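You operate a simulated robot arm through the tools that you are given. There is no shell and no other tool. Be economical: measure what you need, move in short steps, check, and stop when the job is done.

Carry out the task below with a simulated robot arm. There is one attempt and no reset: what you move stays moved.

TASK
Pull the white slide box lid open.
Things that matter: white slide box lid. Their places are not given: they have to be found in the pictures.

It is judged by the outcome, as a careful person would: the job done as asked, and still so three seconds after it is handed in. It fails if anything else is knocked over, pushed out of place, dropped, spilled or broken.

THE ROBOT
A 7-joint arm with a two-finger parallel gripper, fixed in place. Base frame: the origin is at the foot of the arm, x ahead of it, y to its left, z up. Lengths are in mm, angles in rad, forces in N, time in s.
Its first joint turns from -1.152 to 1.152 rad. Payload 2.6 kg.
Tool frame: the origin (TCP) lies between the finger pads and is the grasp point; the fingertips stand 30 mm ahead of it; z points along the fingers, y is the line along which they close. The gripper opens to 94 mm. The fingers are 28 mm wide and 10 mm thick; the gripper's body (50 by 96 mm) begins 55 mm behind the TCP.
Orientation is that of the tool frame in the base frame, as a unit quaternion [x, y, z, w]. With the fingers straight down and closing along the base's y, the tool's x points along the base's -x, its y along +y and its z along -z.

THE INTERFACE
- The arm moves only by the tool send_rows. Its argument "increments" is a list that holds one entry, the list of rows, each a list of 7 numbers: the turn, a rotation vector about the base's x, y, z in rad, then the shift along the base's x, y, z in mm, then the closure, from 0 (fully open) to 1 (shut). In form: [[[wx, wy, wz, dx, dy, dz, jaw], ...]]. A call has 1 to 8 rows; each row is the pose to reach, as a shift and turn from the pose commanded when the call began. A row lasts 0.2 s, in which the tool goes at most 50 mm and 0.15 rad; a call with a longer step from one row to the next is refused whole, and so is a gripper value outside its range. A pose out of reach is approached as far as the arm can. The call stops where the force on the tool passes 40 N (or 10 N more than at its start, if that is more) or the arm is blocked; 0.2 s more then pass. The fingers move at their own pace (about 72 mm/s each) and stop on an object; they squeeze with about 27 N. The grip force told is the motor's: it shows also when the fingers shut on nothing. Time passes only in rows, and 0.2 s behind the last, so rows that repeat a pose let the fingers close. It gives the time, the measured TCP pose, the force on the tool (base axes), the opening and the grip force at its end, in the units of the frame above (readings bear some noise), and new pictures: "views" is both (left out), scene, wrist or none.
- Cameras (640 x 400 px; columns grow to the right, rows downward): "scene" is fixed at [38.6, 433.2, 569.5]; the picture's right is [-0.75, -0.66, 0.00], its down [-0.34, 0.39, -0.86] and it looks along [0.56, -0.65, -0.52] (base axes); focal length 336 px, centre (320, 200). "wrist" rides on the gripper at [-37, 0, -58] in the tool frame; the picture's right is [0.00, -1.00, 0.00], its down [0.97, 0.00, -0.24] and it looks along [0.24, 0.00, 0.97] (tool axes); focal length 218 px, centre (320, 200).
- probe_pixels(camera, pixels): there is no depth. For up to 12 entries [column, row, z] of the newest picture of that camera ("zoom" is the newest enlarged one), the place [x, y] in the base frame at which the ray of that pixel passes the height z, good to about 3 mm. No time passes.
- enlarge(camera, box): a new picture of the part [left, top, right, bottom] of that camera's present view, enlarged. No time passes.
- job_done(): hands the job in; it is judged then, once.

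Work in short steps. Measure before you move; look again where a grasp or a placing could have gone wrong, and mend it. You have 60 turns and 120 pictures in all, the two below and enlarged ones among them. Open the gripper and draw the arm clear of the work before you hand the job in, unless the task says otherwise; then end with one line.

The tools are called after "Request:" as a command line: name --argument value ..., lists and objects as JSON in quotes. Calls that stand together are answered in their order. send_rows: Moves the arm, as the interface text tells. Its arguments: {"type":"object","properties":{"increments":{"type":"array","items":{"type":"array","items":{"type":"array","items":{"type":"number"}}}},"views":{"type":"string","enum":["both","scene","wrist","none"]}},"required":["increments"]} The other tools are called the same way: probe_pixels (camera, pixels) gives the place at which the rays of pixels pass given heights; enlarge (camera, box) takes an enlarged picture of a part of a camera's view; job_done () hands the job in.

At the start:

```text
time_s: 0.0
tool_pos: [364.6, -36.2, 292.4]
orientation: [0.0, 1.0, 0.0, 0.0]
ft_force: [0.5, -0.5, -0.8]
finger_gap: 94.2
grip_force: 0.1
```

scene: 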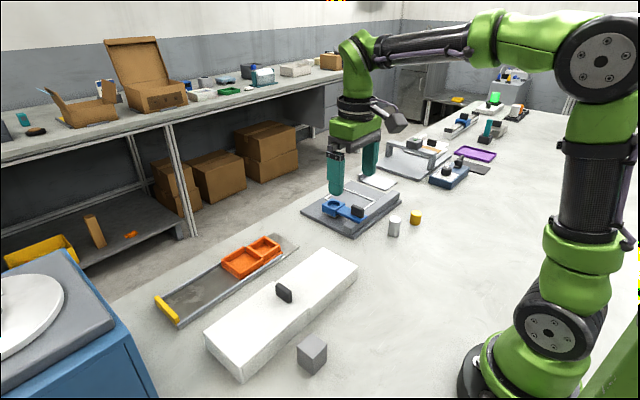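
wrist: 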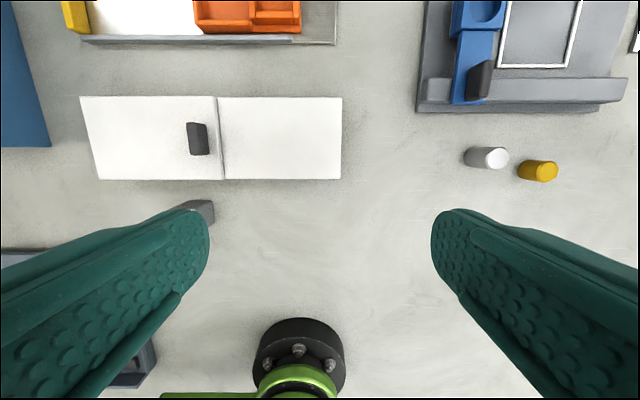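

The white box appears at wrist (80–340, 97–180) with a dark handle at (197,138) and a seam at column 220. I enlarge both views to understand the lid.

Request:
enlarge --camera "scene" --box '[190, 230, 370, 390]'

Request:
enlarge --camera "wrist" --box '[60, 80, 360, 230]'

Request:
probe_pixels --camera "wrist" --pixels '[[197, 124, 110], [198, 154, 90], [80, 97, 90], [342, 97, 90], [340, 180, 90], [100, 180, 90], [220, 140, 90], [190, 215, 70]]'

Request:
probe_pixels --camera "scene" --pixels '[[284, 302, 90], [284, 285, 110], [206, 330, 90], [243, 380, 42], [242, 361, 90], [358, 262, 90], [357, 283, 42], [312, 370, 42]]'

```text
2.50 times, centred on (280, 310) of scene
```

zoom: 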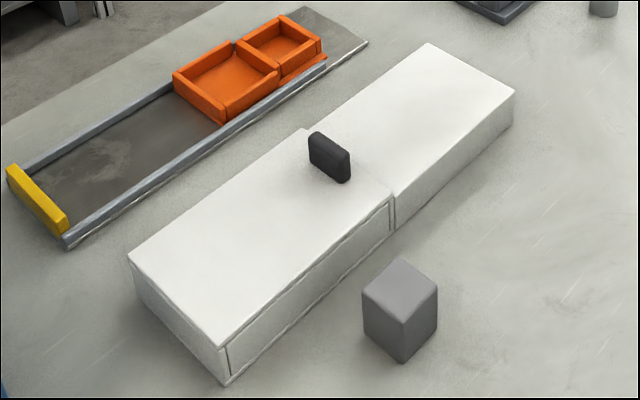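

```text
2.13 times, centred on (210, 155) of wrist
```

zoom: 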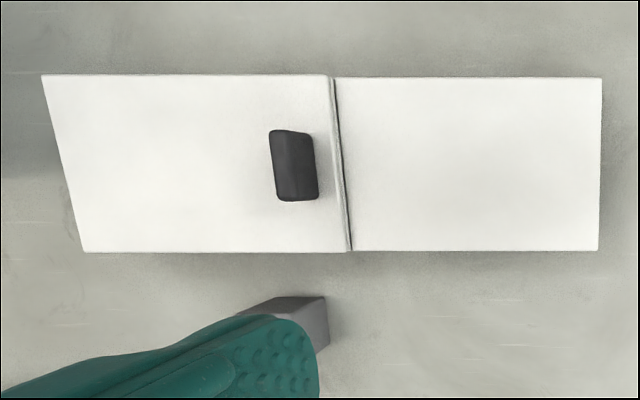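

```text
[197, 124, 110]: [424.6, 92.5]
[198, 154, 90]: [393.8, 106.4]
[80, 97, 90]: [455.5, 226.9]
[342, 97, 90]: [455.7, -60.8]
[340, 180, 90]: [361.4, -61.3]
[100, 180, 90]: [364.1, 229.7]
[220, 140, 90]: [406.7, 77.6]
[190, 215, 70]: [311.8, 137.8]
```

```text
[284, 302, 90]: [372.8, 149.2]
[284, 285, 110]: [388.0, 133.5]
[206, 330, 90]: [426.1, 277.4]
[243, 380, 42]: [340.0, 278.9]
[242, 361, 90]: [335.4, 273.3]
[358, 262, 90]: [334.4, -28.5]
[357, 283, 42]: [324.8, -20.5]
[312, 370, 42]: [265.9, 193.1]
```

Request:
enlarge --camera "scene" --box '[260, 265, 340, 315]'

Request:
enlarge --camera "scene" --box '[195, 310, 295, 390]'

Request:
enlarge --camera "wrist" --box '[170, 85, 270, 190]'

```text
8.00 times, centred on (300, 290) of scene
```

zoom: 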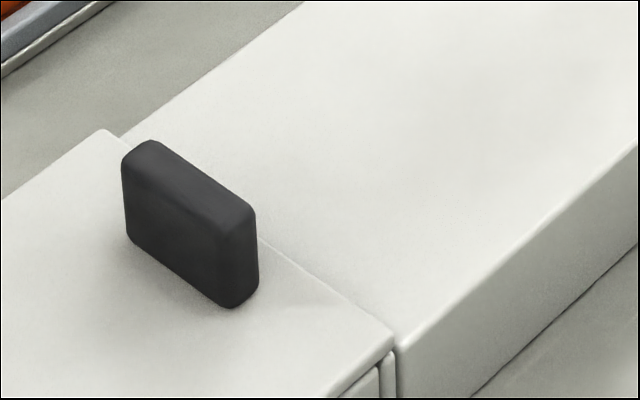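

```text
5.00 times, centred on (245, 350) of scene
```

zoom: 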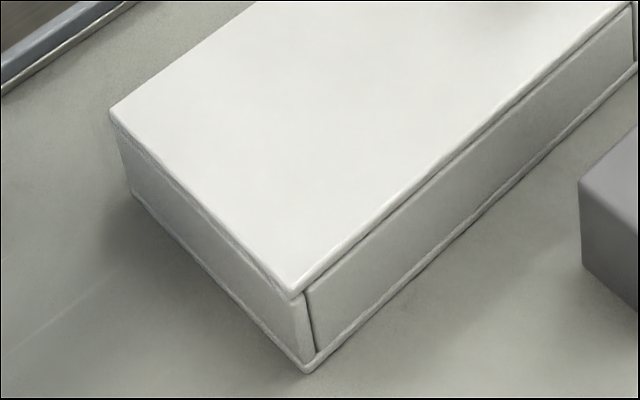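

```text
3.81 times, centred on (220, 138) of wrist
```

zoom: 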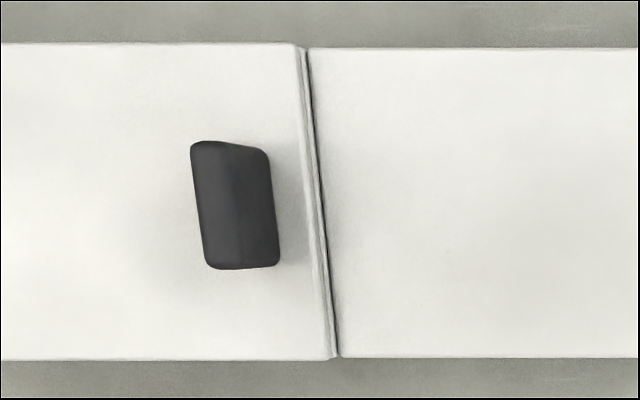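

Request:
probe_pixels --camera "scene" --pixels '[[242.4, 384.4, 42], [239.6, 369.6, 60], [239.6, 369.6, 75], [278, 284, 90], [278, 284, 105], [290, 292.5, 90], [290, 292.5, 105], [289.4, 303.5, 60], [289.4, 303.5, 75], [309, 308, 60], [309, 308, 75]]'

Request:
probe_pixels --camera "wrist" --pixels '[[99.8, 180, 60], [99.8, 180, 75], [188, 123, 90], [188, 123, 105], [191, 155, 90], [191, 155, 105], [204, 154, 60], [204, 154, 75], [222, 179, 60], [222, 179, 75], [216, 97, 60], [216, 97, 75]]'

```text
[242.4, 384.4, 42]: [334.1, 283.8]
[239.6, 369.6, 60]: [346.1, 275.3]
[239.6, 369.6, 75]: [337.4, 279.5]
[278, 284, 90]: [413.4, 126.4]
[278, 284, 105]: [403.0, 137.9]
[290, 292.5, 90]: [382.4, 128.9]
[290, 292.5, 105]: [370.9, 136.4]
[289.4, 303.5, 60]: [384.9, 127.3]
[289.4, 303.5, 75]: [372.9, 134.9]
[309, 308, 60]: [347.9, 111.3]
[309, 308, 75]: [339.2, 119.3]
```

```text
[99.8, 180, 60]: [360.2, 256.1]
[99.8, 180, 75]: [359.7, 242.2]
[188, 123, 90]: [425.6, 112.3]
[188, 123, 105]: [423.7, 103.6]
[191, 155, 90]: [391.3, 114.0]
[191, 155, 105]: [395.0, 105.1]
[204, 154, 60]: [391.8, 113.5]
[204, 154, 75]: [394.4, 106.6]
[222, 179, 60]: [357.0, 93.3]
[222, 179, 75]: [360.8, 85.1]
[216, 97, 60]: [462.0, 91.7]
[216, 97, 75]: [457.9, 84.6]
```

The box axis runs along y, and the lid sits on the left half with the right block as a ledge slightly lower, so it opens toward −y. The two cameras disagree a bit on height, so I go above the handle for a closer view.

Request:
send_rows --increments '[[[0, 0, 0, 10, 45, -20, 0.3], [0, 0, 0, 25, 90, -40, 0.5], [0, 0, 0, 42, 135, -75, 0.5], [0, 0, 0, 42, 145, -110, 0.5], [0, 0, 0, 42, 145, -110, 0.5]]]'

```text
refused: row 1 steps farther than a row can; nothing moved
```

The steps were a little too long; splitting them up.

Request:
send_rows --increments '[[[0, 0, 0, 10, 35, -20, 0.3], [0, 0, 0, 20, 70, -40, 0.5], [0, 0, 0, 32, 105, -65, 0.5], [0, 0, 0, 42, 135, -90, 0.5], [0, 0, 0, 42, 145, -110, 0.5], [0, 0, 0, 42, 145, -110, 0.5]]]'

```text
time_s: 1.4
tool_pos: [406.8, 105.7, 183.3]
orientation: [0.001, 1.0, 0.0, -0.001]
ft_force: [0.5, -0.4, -0.3]
finger_gap: 46.8
grip_force: 0.0
```

scene: 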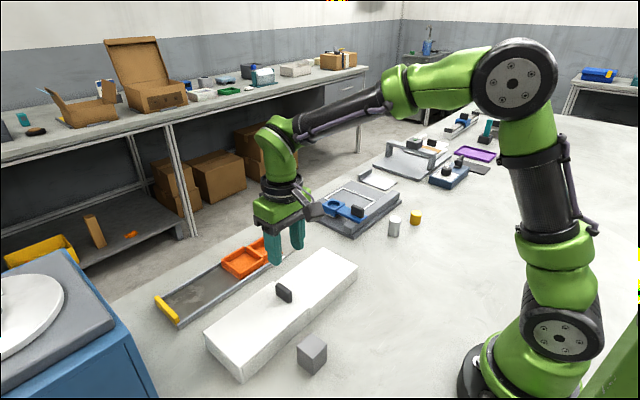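
wrist: 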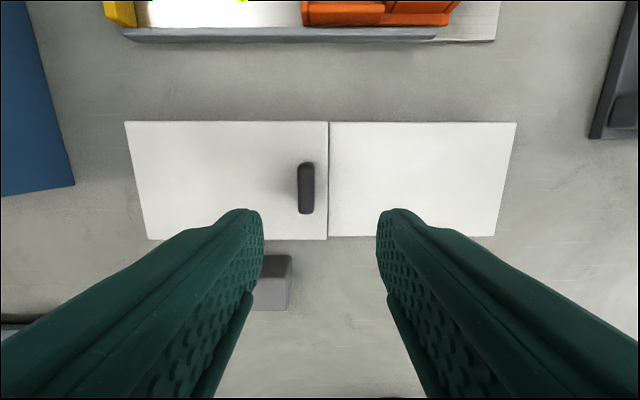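

Request:
probe_pixels --camera "wrist" --pixels '[[328, 238, 60], [328, 238, 45], [328, 122, 60], [306, 164, 90], [306, 164, 75], [306, 213, 90], [306, 213, 75], [148, 239, 60], [148, 239, 45], [496, 236, 60], [496, 236, 45]]'

Request:
enlarge --camera "wrist" --box '[256, 110, 384, 250]'

```text
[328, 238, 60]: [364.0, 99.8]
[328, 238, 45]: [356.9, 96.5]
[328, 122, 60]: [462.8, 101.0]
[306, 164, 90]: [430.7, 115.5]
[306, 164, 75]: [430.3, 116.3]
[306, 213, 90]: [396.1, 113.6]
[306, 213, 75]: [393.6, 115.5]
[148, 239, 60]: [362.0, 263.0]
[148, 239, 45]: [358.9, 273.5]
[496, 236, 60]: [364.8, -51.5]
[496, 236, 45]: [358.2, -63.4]
```

```text
2.86 times, centred on (320, 180) of wrist
```

zoom: 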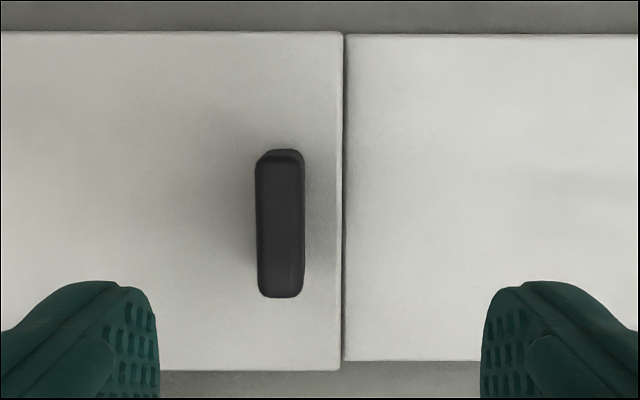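

Handle centre is about (412, 115). I align over it and descend until the tips are around z≈80, then check.

Request:
send_rows --increments '[[[0, 0, 0, 5, 7, -20, 0.5], [0, 0, 0, 5, 7, -50, 0.5], [0, 0, 0, 5, 7, -72, 0.5], [0, 0, 0, 5, 7, -72, 0.5]]]'

Request:
enlarge --camera "scene" --box '[240, 250, 340, 320]'

```text
time_s: 2.4
tool_pos: [411.8, 113.0, 110.8]
orientation: [0.0, 1.0, -0.001, 0.0]
ft_force: [-0.9, 1.1, 0.1]
finger_gap: 47.0
grip_force: 0.1
```

scene: 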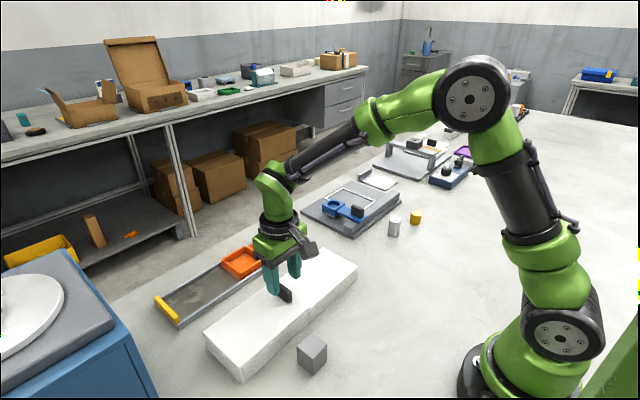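
wrist: 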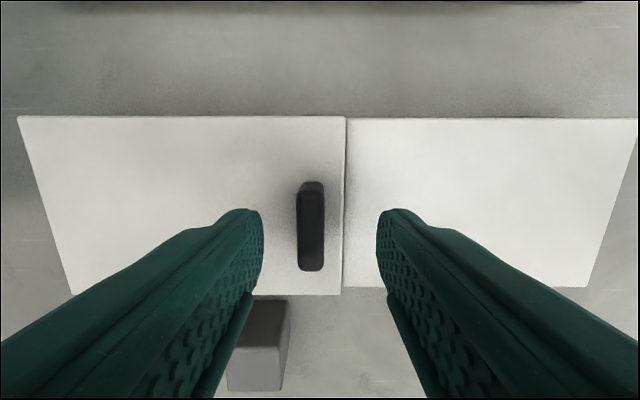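

```text
5.71 times, centred on (290, 285) of scene
```

zoom: 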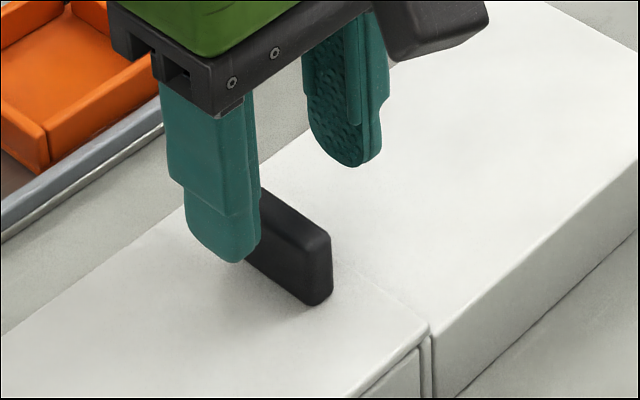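

Request:
probe_pixels --camera "wrist" --pixels '[[311, 188, 80], [311, 270, 80], [298, 230, 80], [324, 230, 80], [311, 188, 65], [311, 270, 65], [340, 294, 60], [340, 294, 50], [72, 294, 60], [72, 294, 50]]'

```text
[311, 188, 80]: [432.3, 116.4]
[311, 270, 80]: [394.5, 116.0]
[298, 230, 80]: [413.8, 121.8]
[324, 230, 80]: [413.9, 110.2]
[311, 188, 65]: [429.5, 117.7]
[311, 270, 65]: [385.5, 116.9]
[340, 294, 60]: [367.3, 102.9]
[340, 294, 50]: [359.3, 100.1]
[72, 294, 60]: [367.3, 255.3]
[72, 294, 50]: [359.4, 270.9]
```

The views agree on a lid top near z≈52 and handle centre (412, 116). I descend to tips z≈60 and look.

Request:
send_rows --increments '[[[0, 0, 0, 0, 3.5, -10, 0.5], [0, 0, 0, 0, 3.5, -18, 0.5], [0, 0, 0, 0, 3.5, -21, 0.5], [0, 0, 0, 0, 3.5, -21, 0.5]]]' --views "wrist"

Request:
enlarge --camera "scene" --box '[240, 250, 340, 320]'

```text
time_s: 3.4
tool_pos: [411.4, 119.6, 90.0]
orientation: [-0.001, 1.0, 0.0, 0.001]
ft_force: [-0.5, 0.1, 0.6]
finger_gap: 47.0
grip_force: 0.0
```

wrist: 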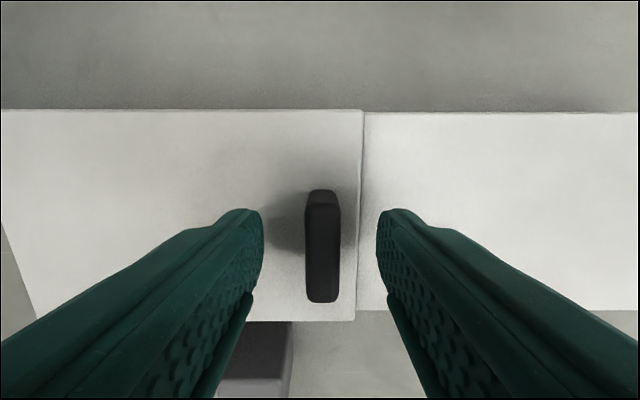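

```text
5.71 times, centred on (290, 285) of scene
```

zoom: 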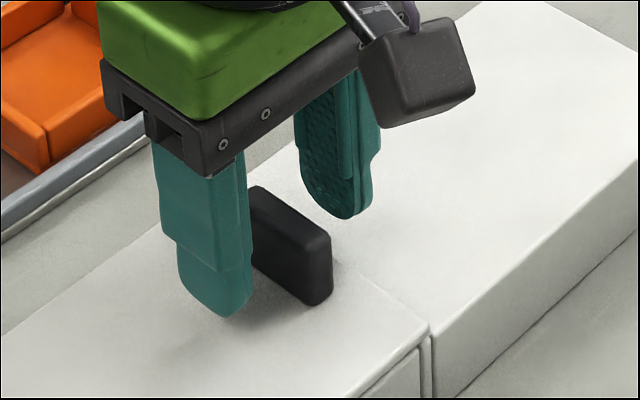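

The handle sits centred between the fingers with about 15–20 mm of overlap. I lower 3 mm more and close.

Request:
send_rows --increments '[[[0, 0, 0, 0, 0, -3, 0.5], [0, 0, 0, 0, 0, -3, 1], [0, 0, 0, 0, 0, -3, 1], [0, 0, 0, 0, 0, -3, 1], [0, 0, 0, 0, 0, -3, 1]]]'

```text
time_s: 4.6
tool_pos: [411.8, 117.6, 87.5]
orientation: [-0.001, 1.0, -0.001, 0.0]
ft_force: [-1.7, -7.8, 1.5]
finger_gap: 12.8
grip_force: 45.0
```

scene: 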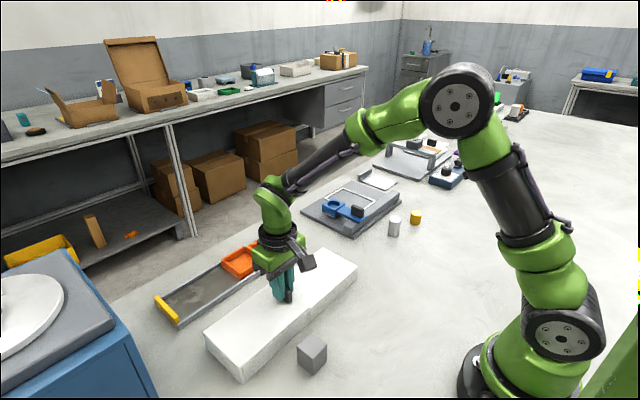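
wrist: 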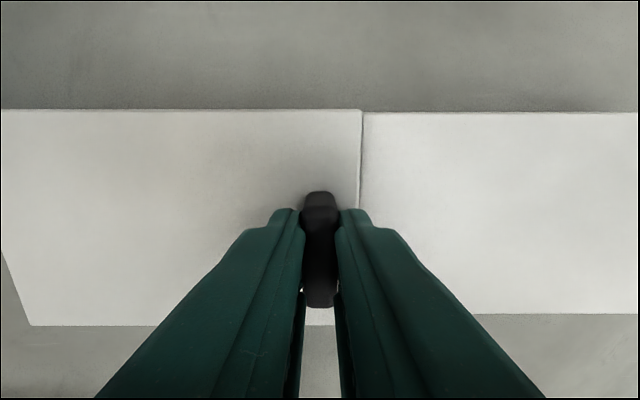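

Handle gripped (12.8 mm gap, 45 N). I test a small slide of 20 mm toward −y.

Request:
send_rows --increments '[[[0, 0, 0, 0, -5, 0, 1], [0, 0, 0, 0, -10, 0, 1], [0, 0, 0, 0, -15, 0, 1], [0, 0, 0, 0, -20, 0, 1], [0, 0, 0, 0, -20, 0, 1]]]'

Request:
enlarge --camera "scene" --box '[190, 245, 370, 390]'

```text
time_s: 5.8
tool_pos: [412.8, 97.6, 86.6]
orientation: [0.0, 1.0, 0.0, 0.001]
ft_force: [4.0, 0.7, -1.5]
finger_gap: 12.7
grip_force: 44.8
```

scene: 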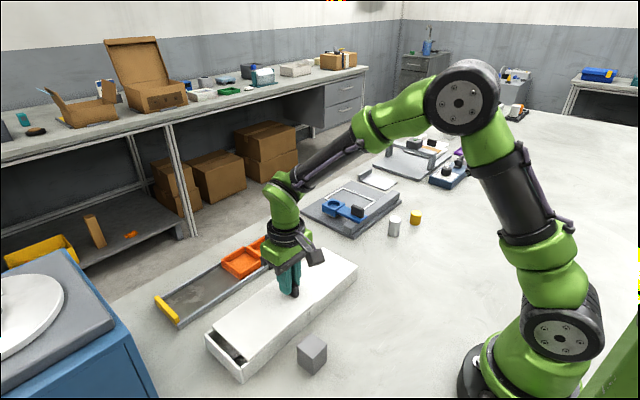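
wrist: 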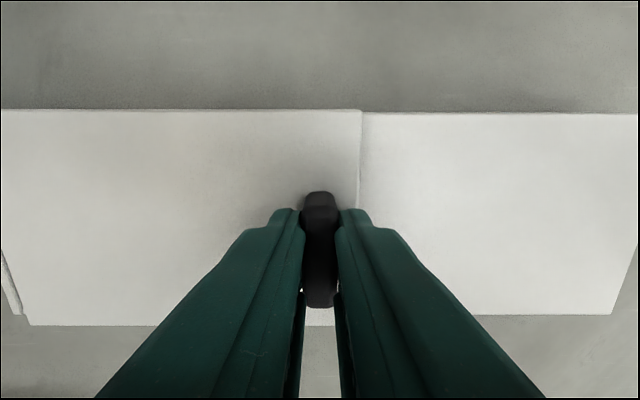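

```text
2.76 times, centred on (280, 318) of scene
```

zoom: 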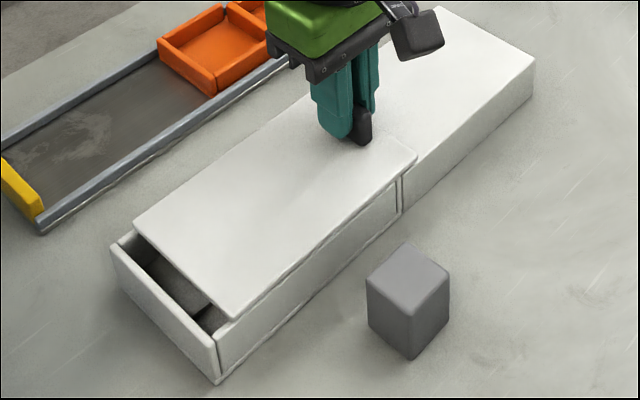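

It slides freely and the box is opening. I continue another 100 mm toward −y.

Request:
send_rows --increments '[[[0, 0, 0, 0, -10, 0, 1], [0, 0, 0, 0, -23, 0, 1], [0, 0, 0, 0, -36, 0, 1], [0, 0, 0, 0, -49, 0, 1], [0, 0, 0, 0, -62, 0, 1], [0, 0, 0, 0, -75, 0, 1], [0, 0, 0, 0, -88, 0, 1], [0, 0, 0, 0, -100, 0, 1]]]'

```text
time_s: 7.6
tool_pos: [411.2, -1.1, 88.0]
orientation: [-0.001, 1.0, 0.0, 0.0]
ft_force: [14.8, 0.6, -31.2]
finger_gap: 12.8
grip_force: 45.4
```

scene: 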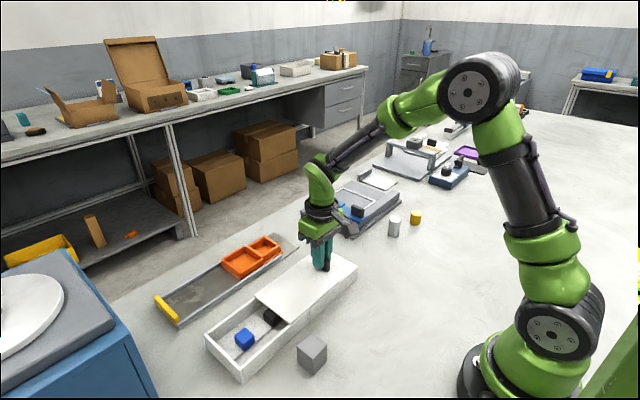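
wrist: 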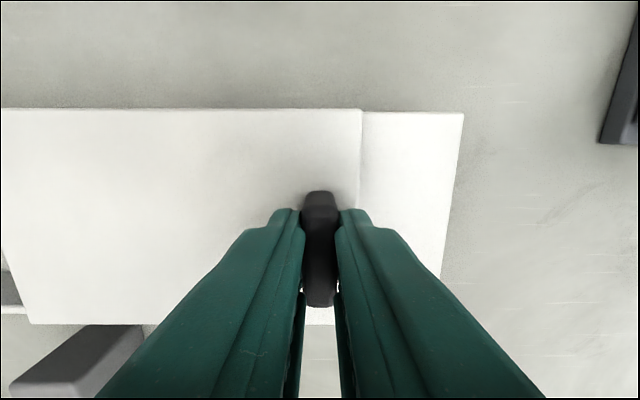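

The lid is open 120 mm; side forces (15 N x, −31 N z) indicate a small misalignment, so I relax x +1, z −1 and continue about 40 mm.

Request:
send_rows --increments '[[[0, 0, 0, 0.7, 0, -1, 1], [0, 0, 0, 1, -6, -1, 1], [0, 0, 0, 1, -14, -1, 1], [0, 0, 0, 1.2, -22, -1, 1], [0, 0, 0, 1.4, -30, -1, 1], [0, 0, 0, 1.5, -38, -1, 1], [0, 0, 0, 1.5, -38, -1, 1]]]'

Request:
enlarge --camera "scene" --box '[190, 245, 370, 390]'

```text
time_s: 9.2
tool_pos: [412.9, -38.8, 87.9]
orientation: [0.002, 1.0, -0.001, -0.001]
ft_force: [-27.2, 0.5, 33.2]
finger_gap: 13.1
grip_force: 44.9
```

scene: 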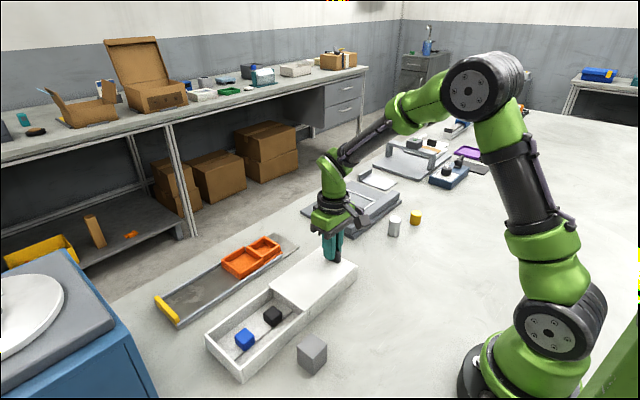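
wrist: 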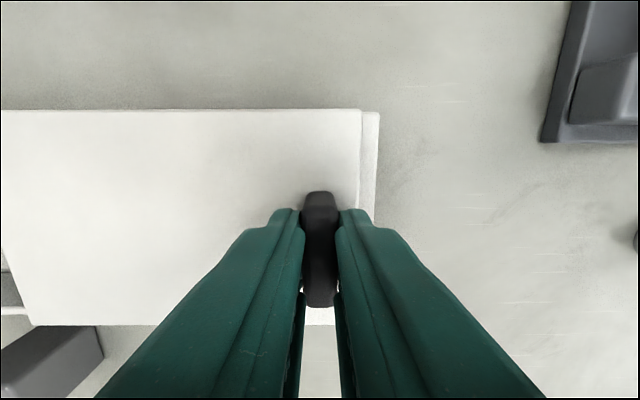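

```text
2.76 times, centred on (280, 318) of scene
```

zoom: 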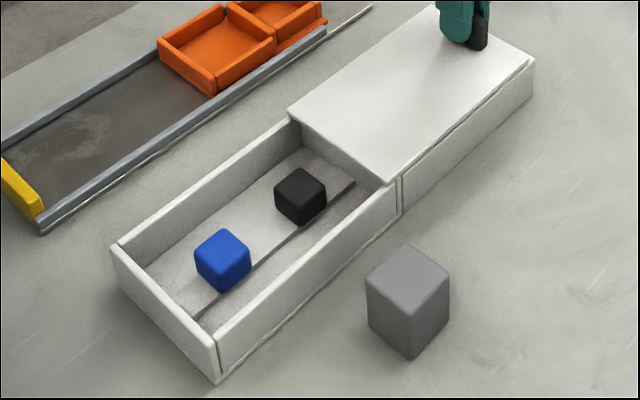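

The box is almost fully open (about 157 mm). I relieve the side force and nudge 6 mm more to the end of travel.

Request:
send_rows --increments '[[[0, 0, 0, -1, 0, 0.5, 1], [0, 0, 0, -1, -2, 0.5, 1], [0, 0, 0, -1, -4, 0.5, 1], [0, 0, 0, -1, -6, 0.5, 1], [0, 0, 0, -1, -6, 0.5, 1]]]' --views "wrist"

```text
time_s: 10.4
tool_pos: [412.0, -46.6, 87.5]
orientation: [0.0, 1.0, 0.0, 0.002]
ft_force: [-2.1, 0.4, 3.2]
finger_gap: 12.9
grip_force: 45.5
```

wrist: 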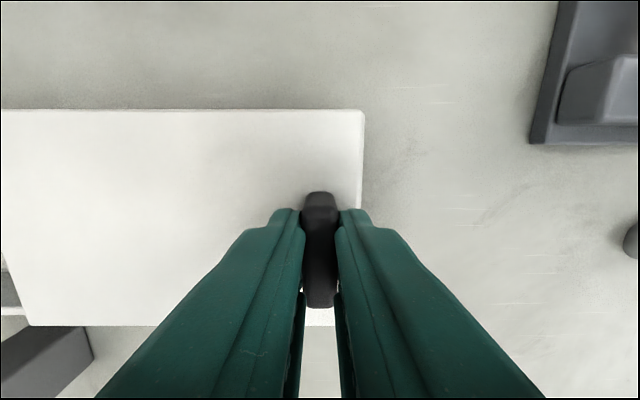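

The lid is flush with the ledge's end: fully open. I release and lift straight up.

Request:
send_rows --increments '[[[0, 0, 0, 0, 0, 0, 0.55], [0, 0, 0, 0, 0, 0, 0.55], [0, 0, 0, 0, 0, 20, 0.55], [0, 0, 0, 0, 0, 60, 0.55], [0, 0, 0, 0, 0, 105, 0.55], [0, 0, 0, -10, 0, 150, 0.4], [0, 0, 0, -40, 0, 180, 0.2], [0, 0, 0, -50, 0, 200, 0]]]'

Request:
enlarge --camera "scene" --box '[190, 230, 370, 390]'

```text
time_s: 12.2
tool_pos: [360.8, -48.3, 286.4]
orientation: [-0.001, 1.0, 0.0, -0.002]
ft_force: [-0.4, -0.6, 0.6]
finger_gap: 94.0
grip_force: 0.1
```

scene: 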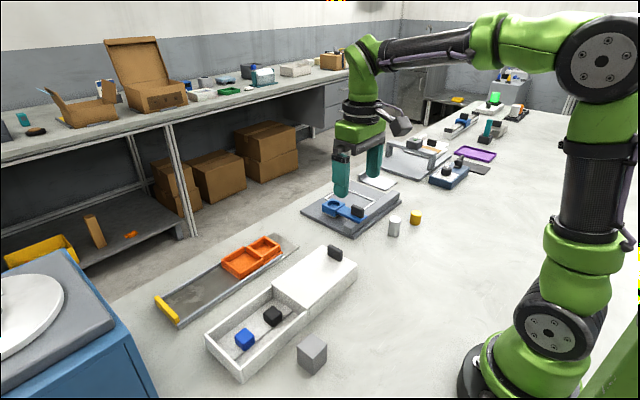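
wrist: 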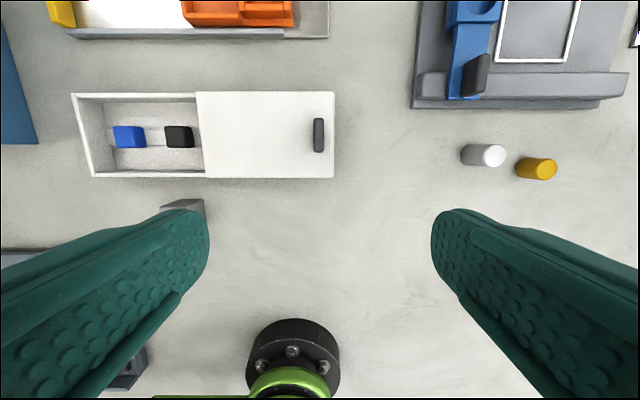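

```text
2.50 times, centred on (280, 310) of scene
```

zoom: 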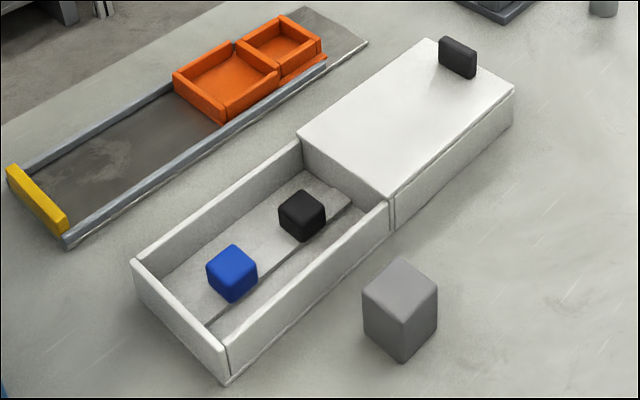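

The lid rests fully open on its ledge, nothing else has moved, and the arm is clear with the gripper open.

Request:
job_done

```text
The job is handed in.
```

The white slide box lid is pulled fully open and rests on its ledge; the pictures show nothing else moved.
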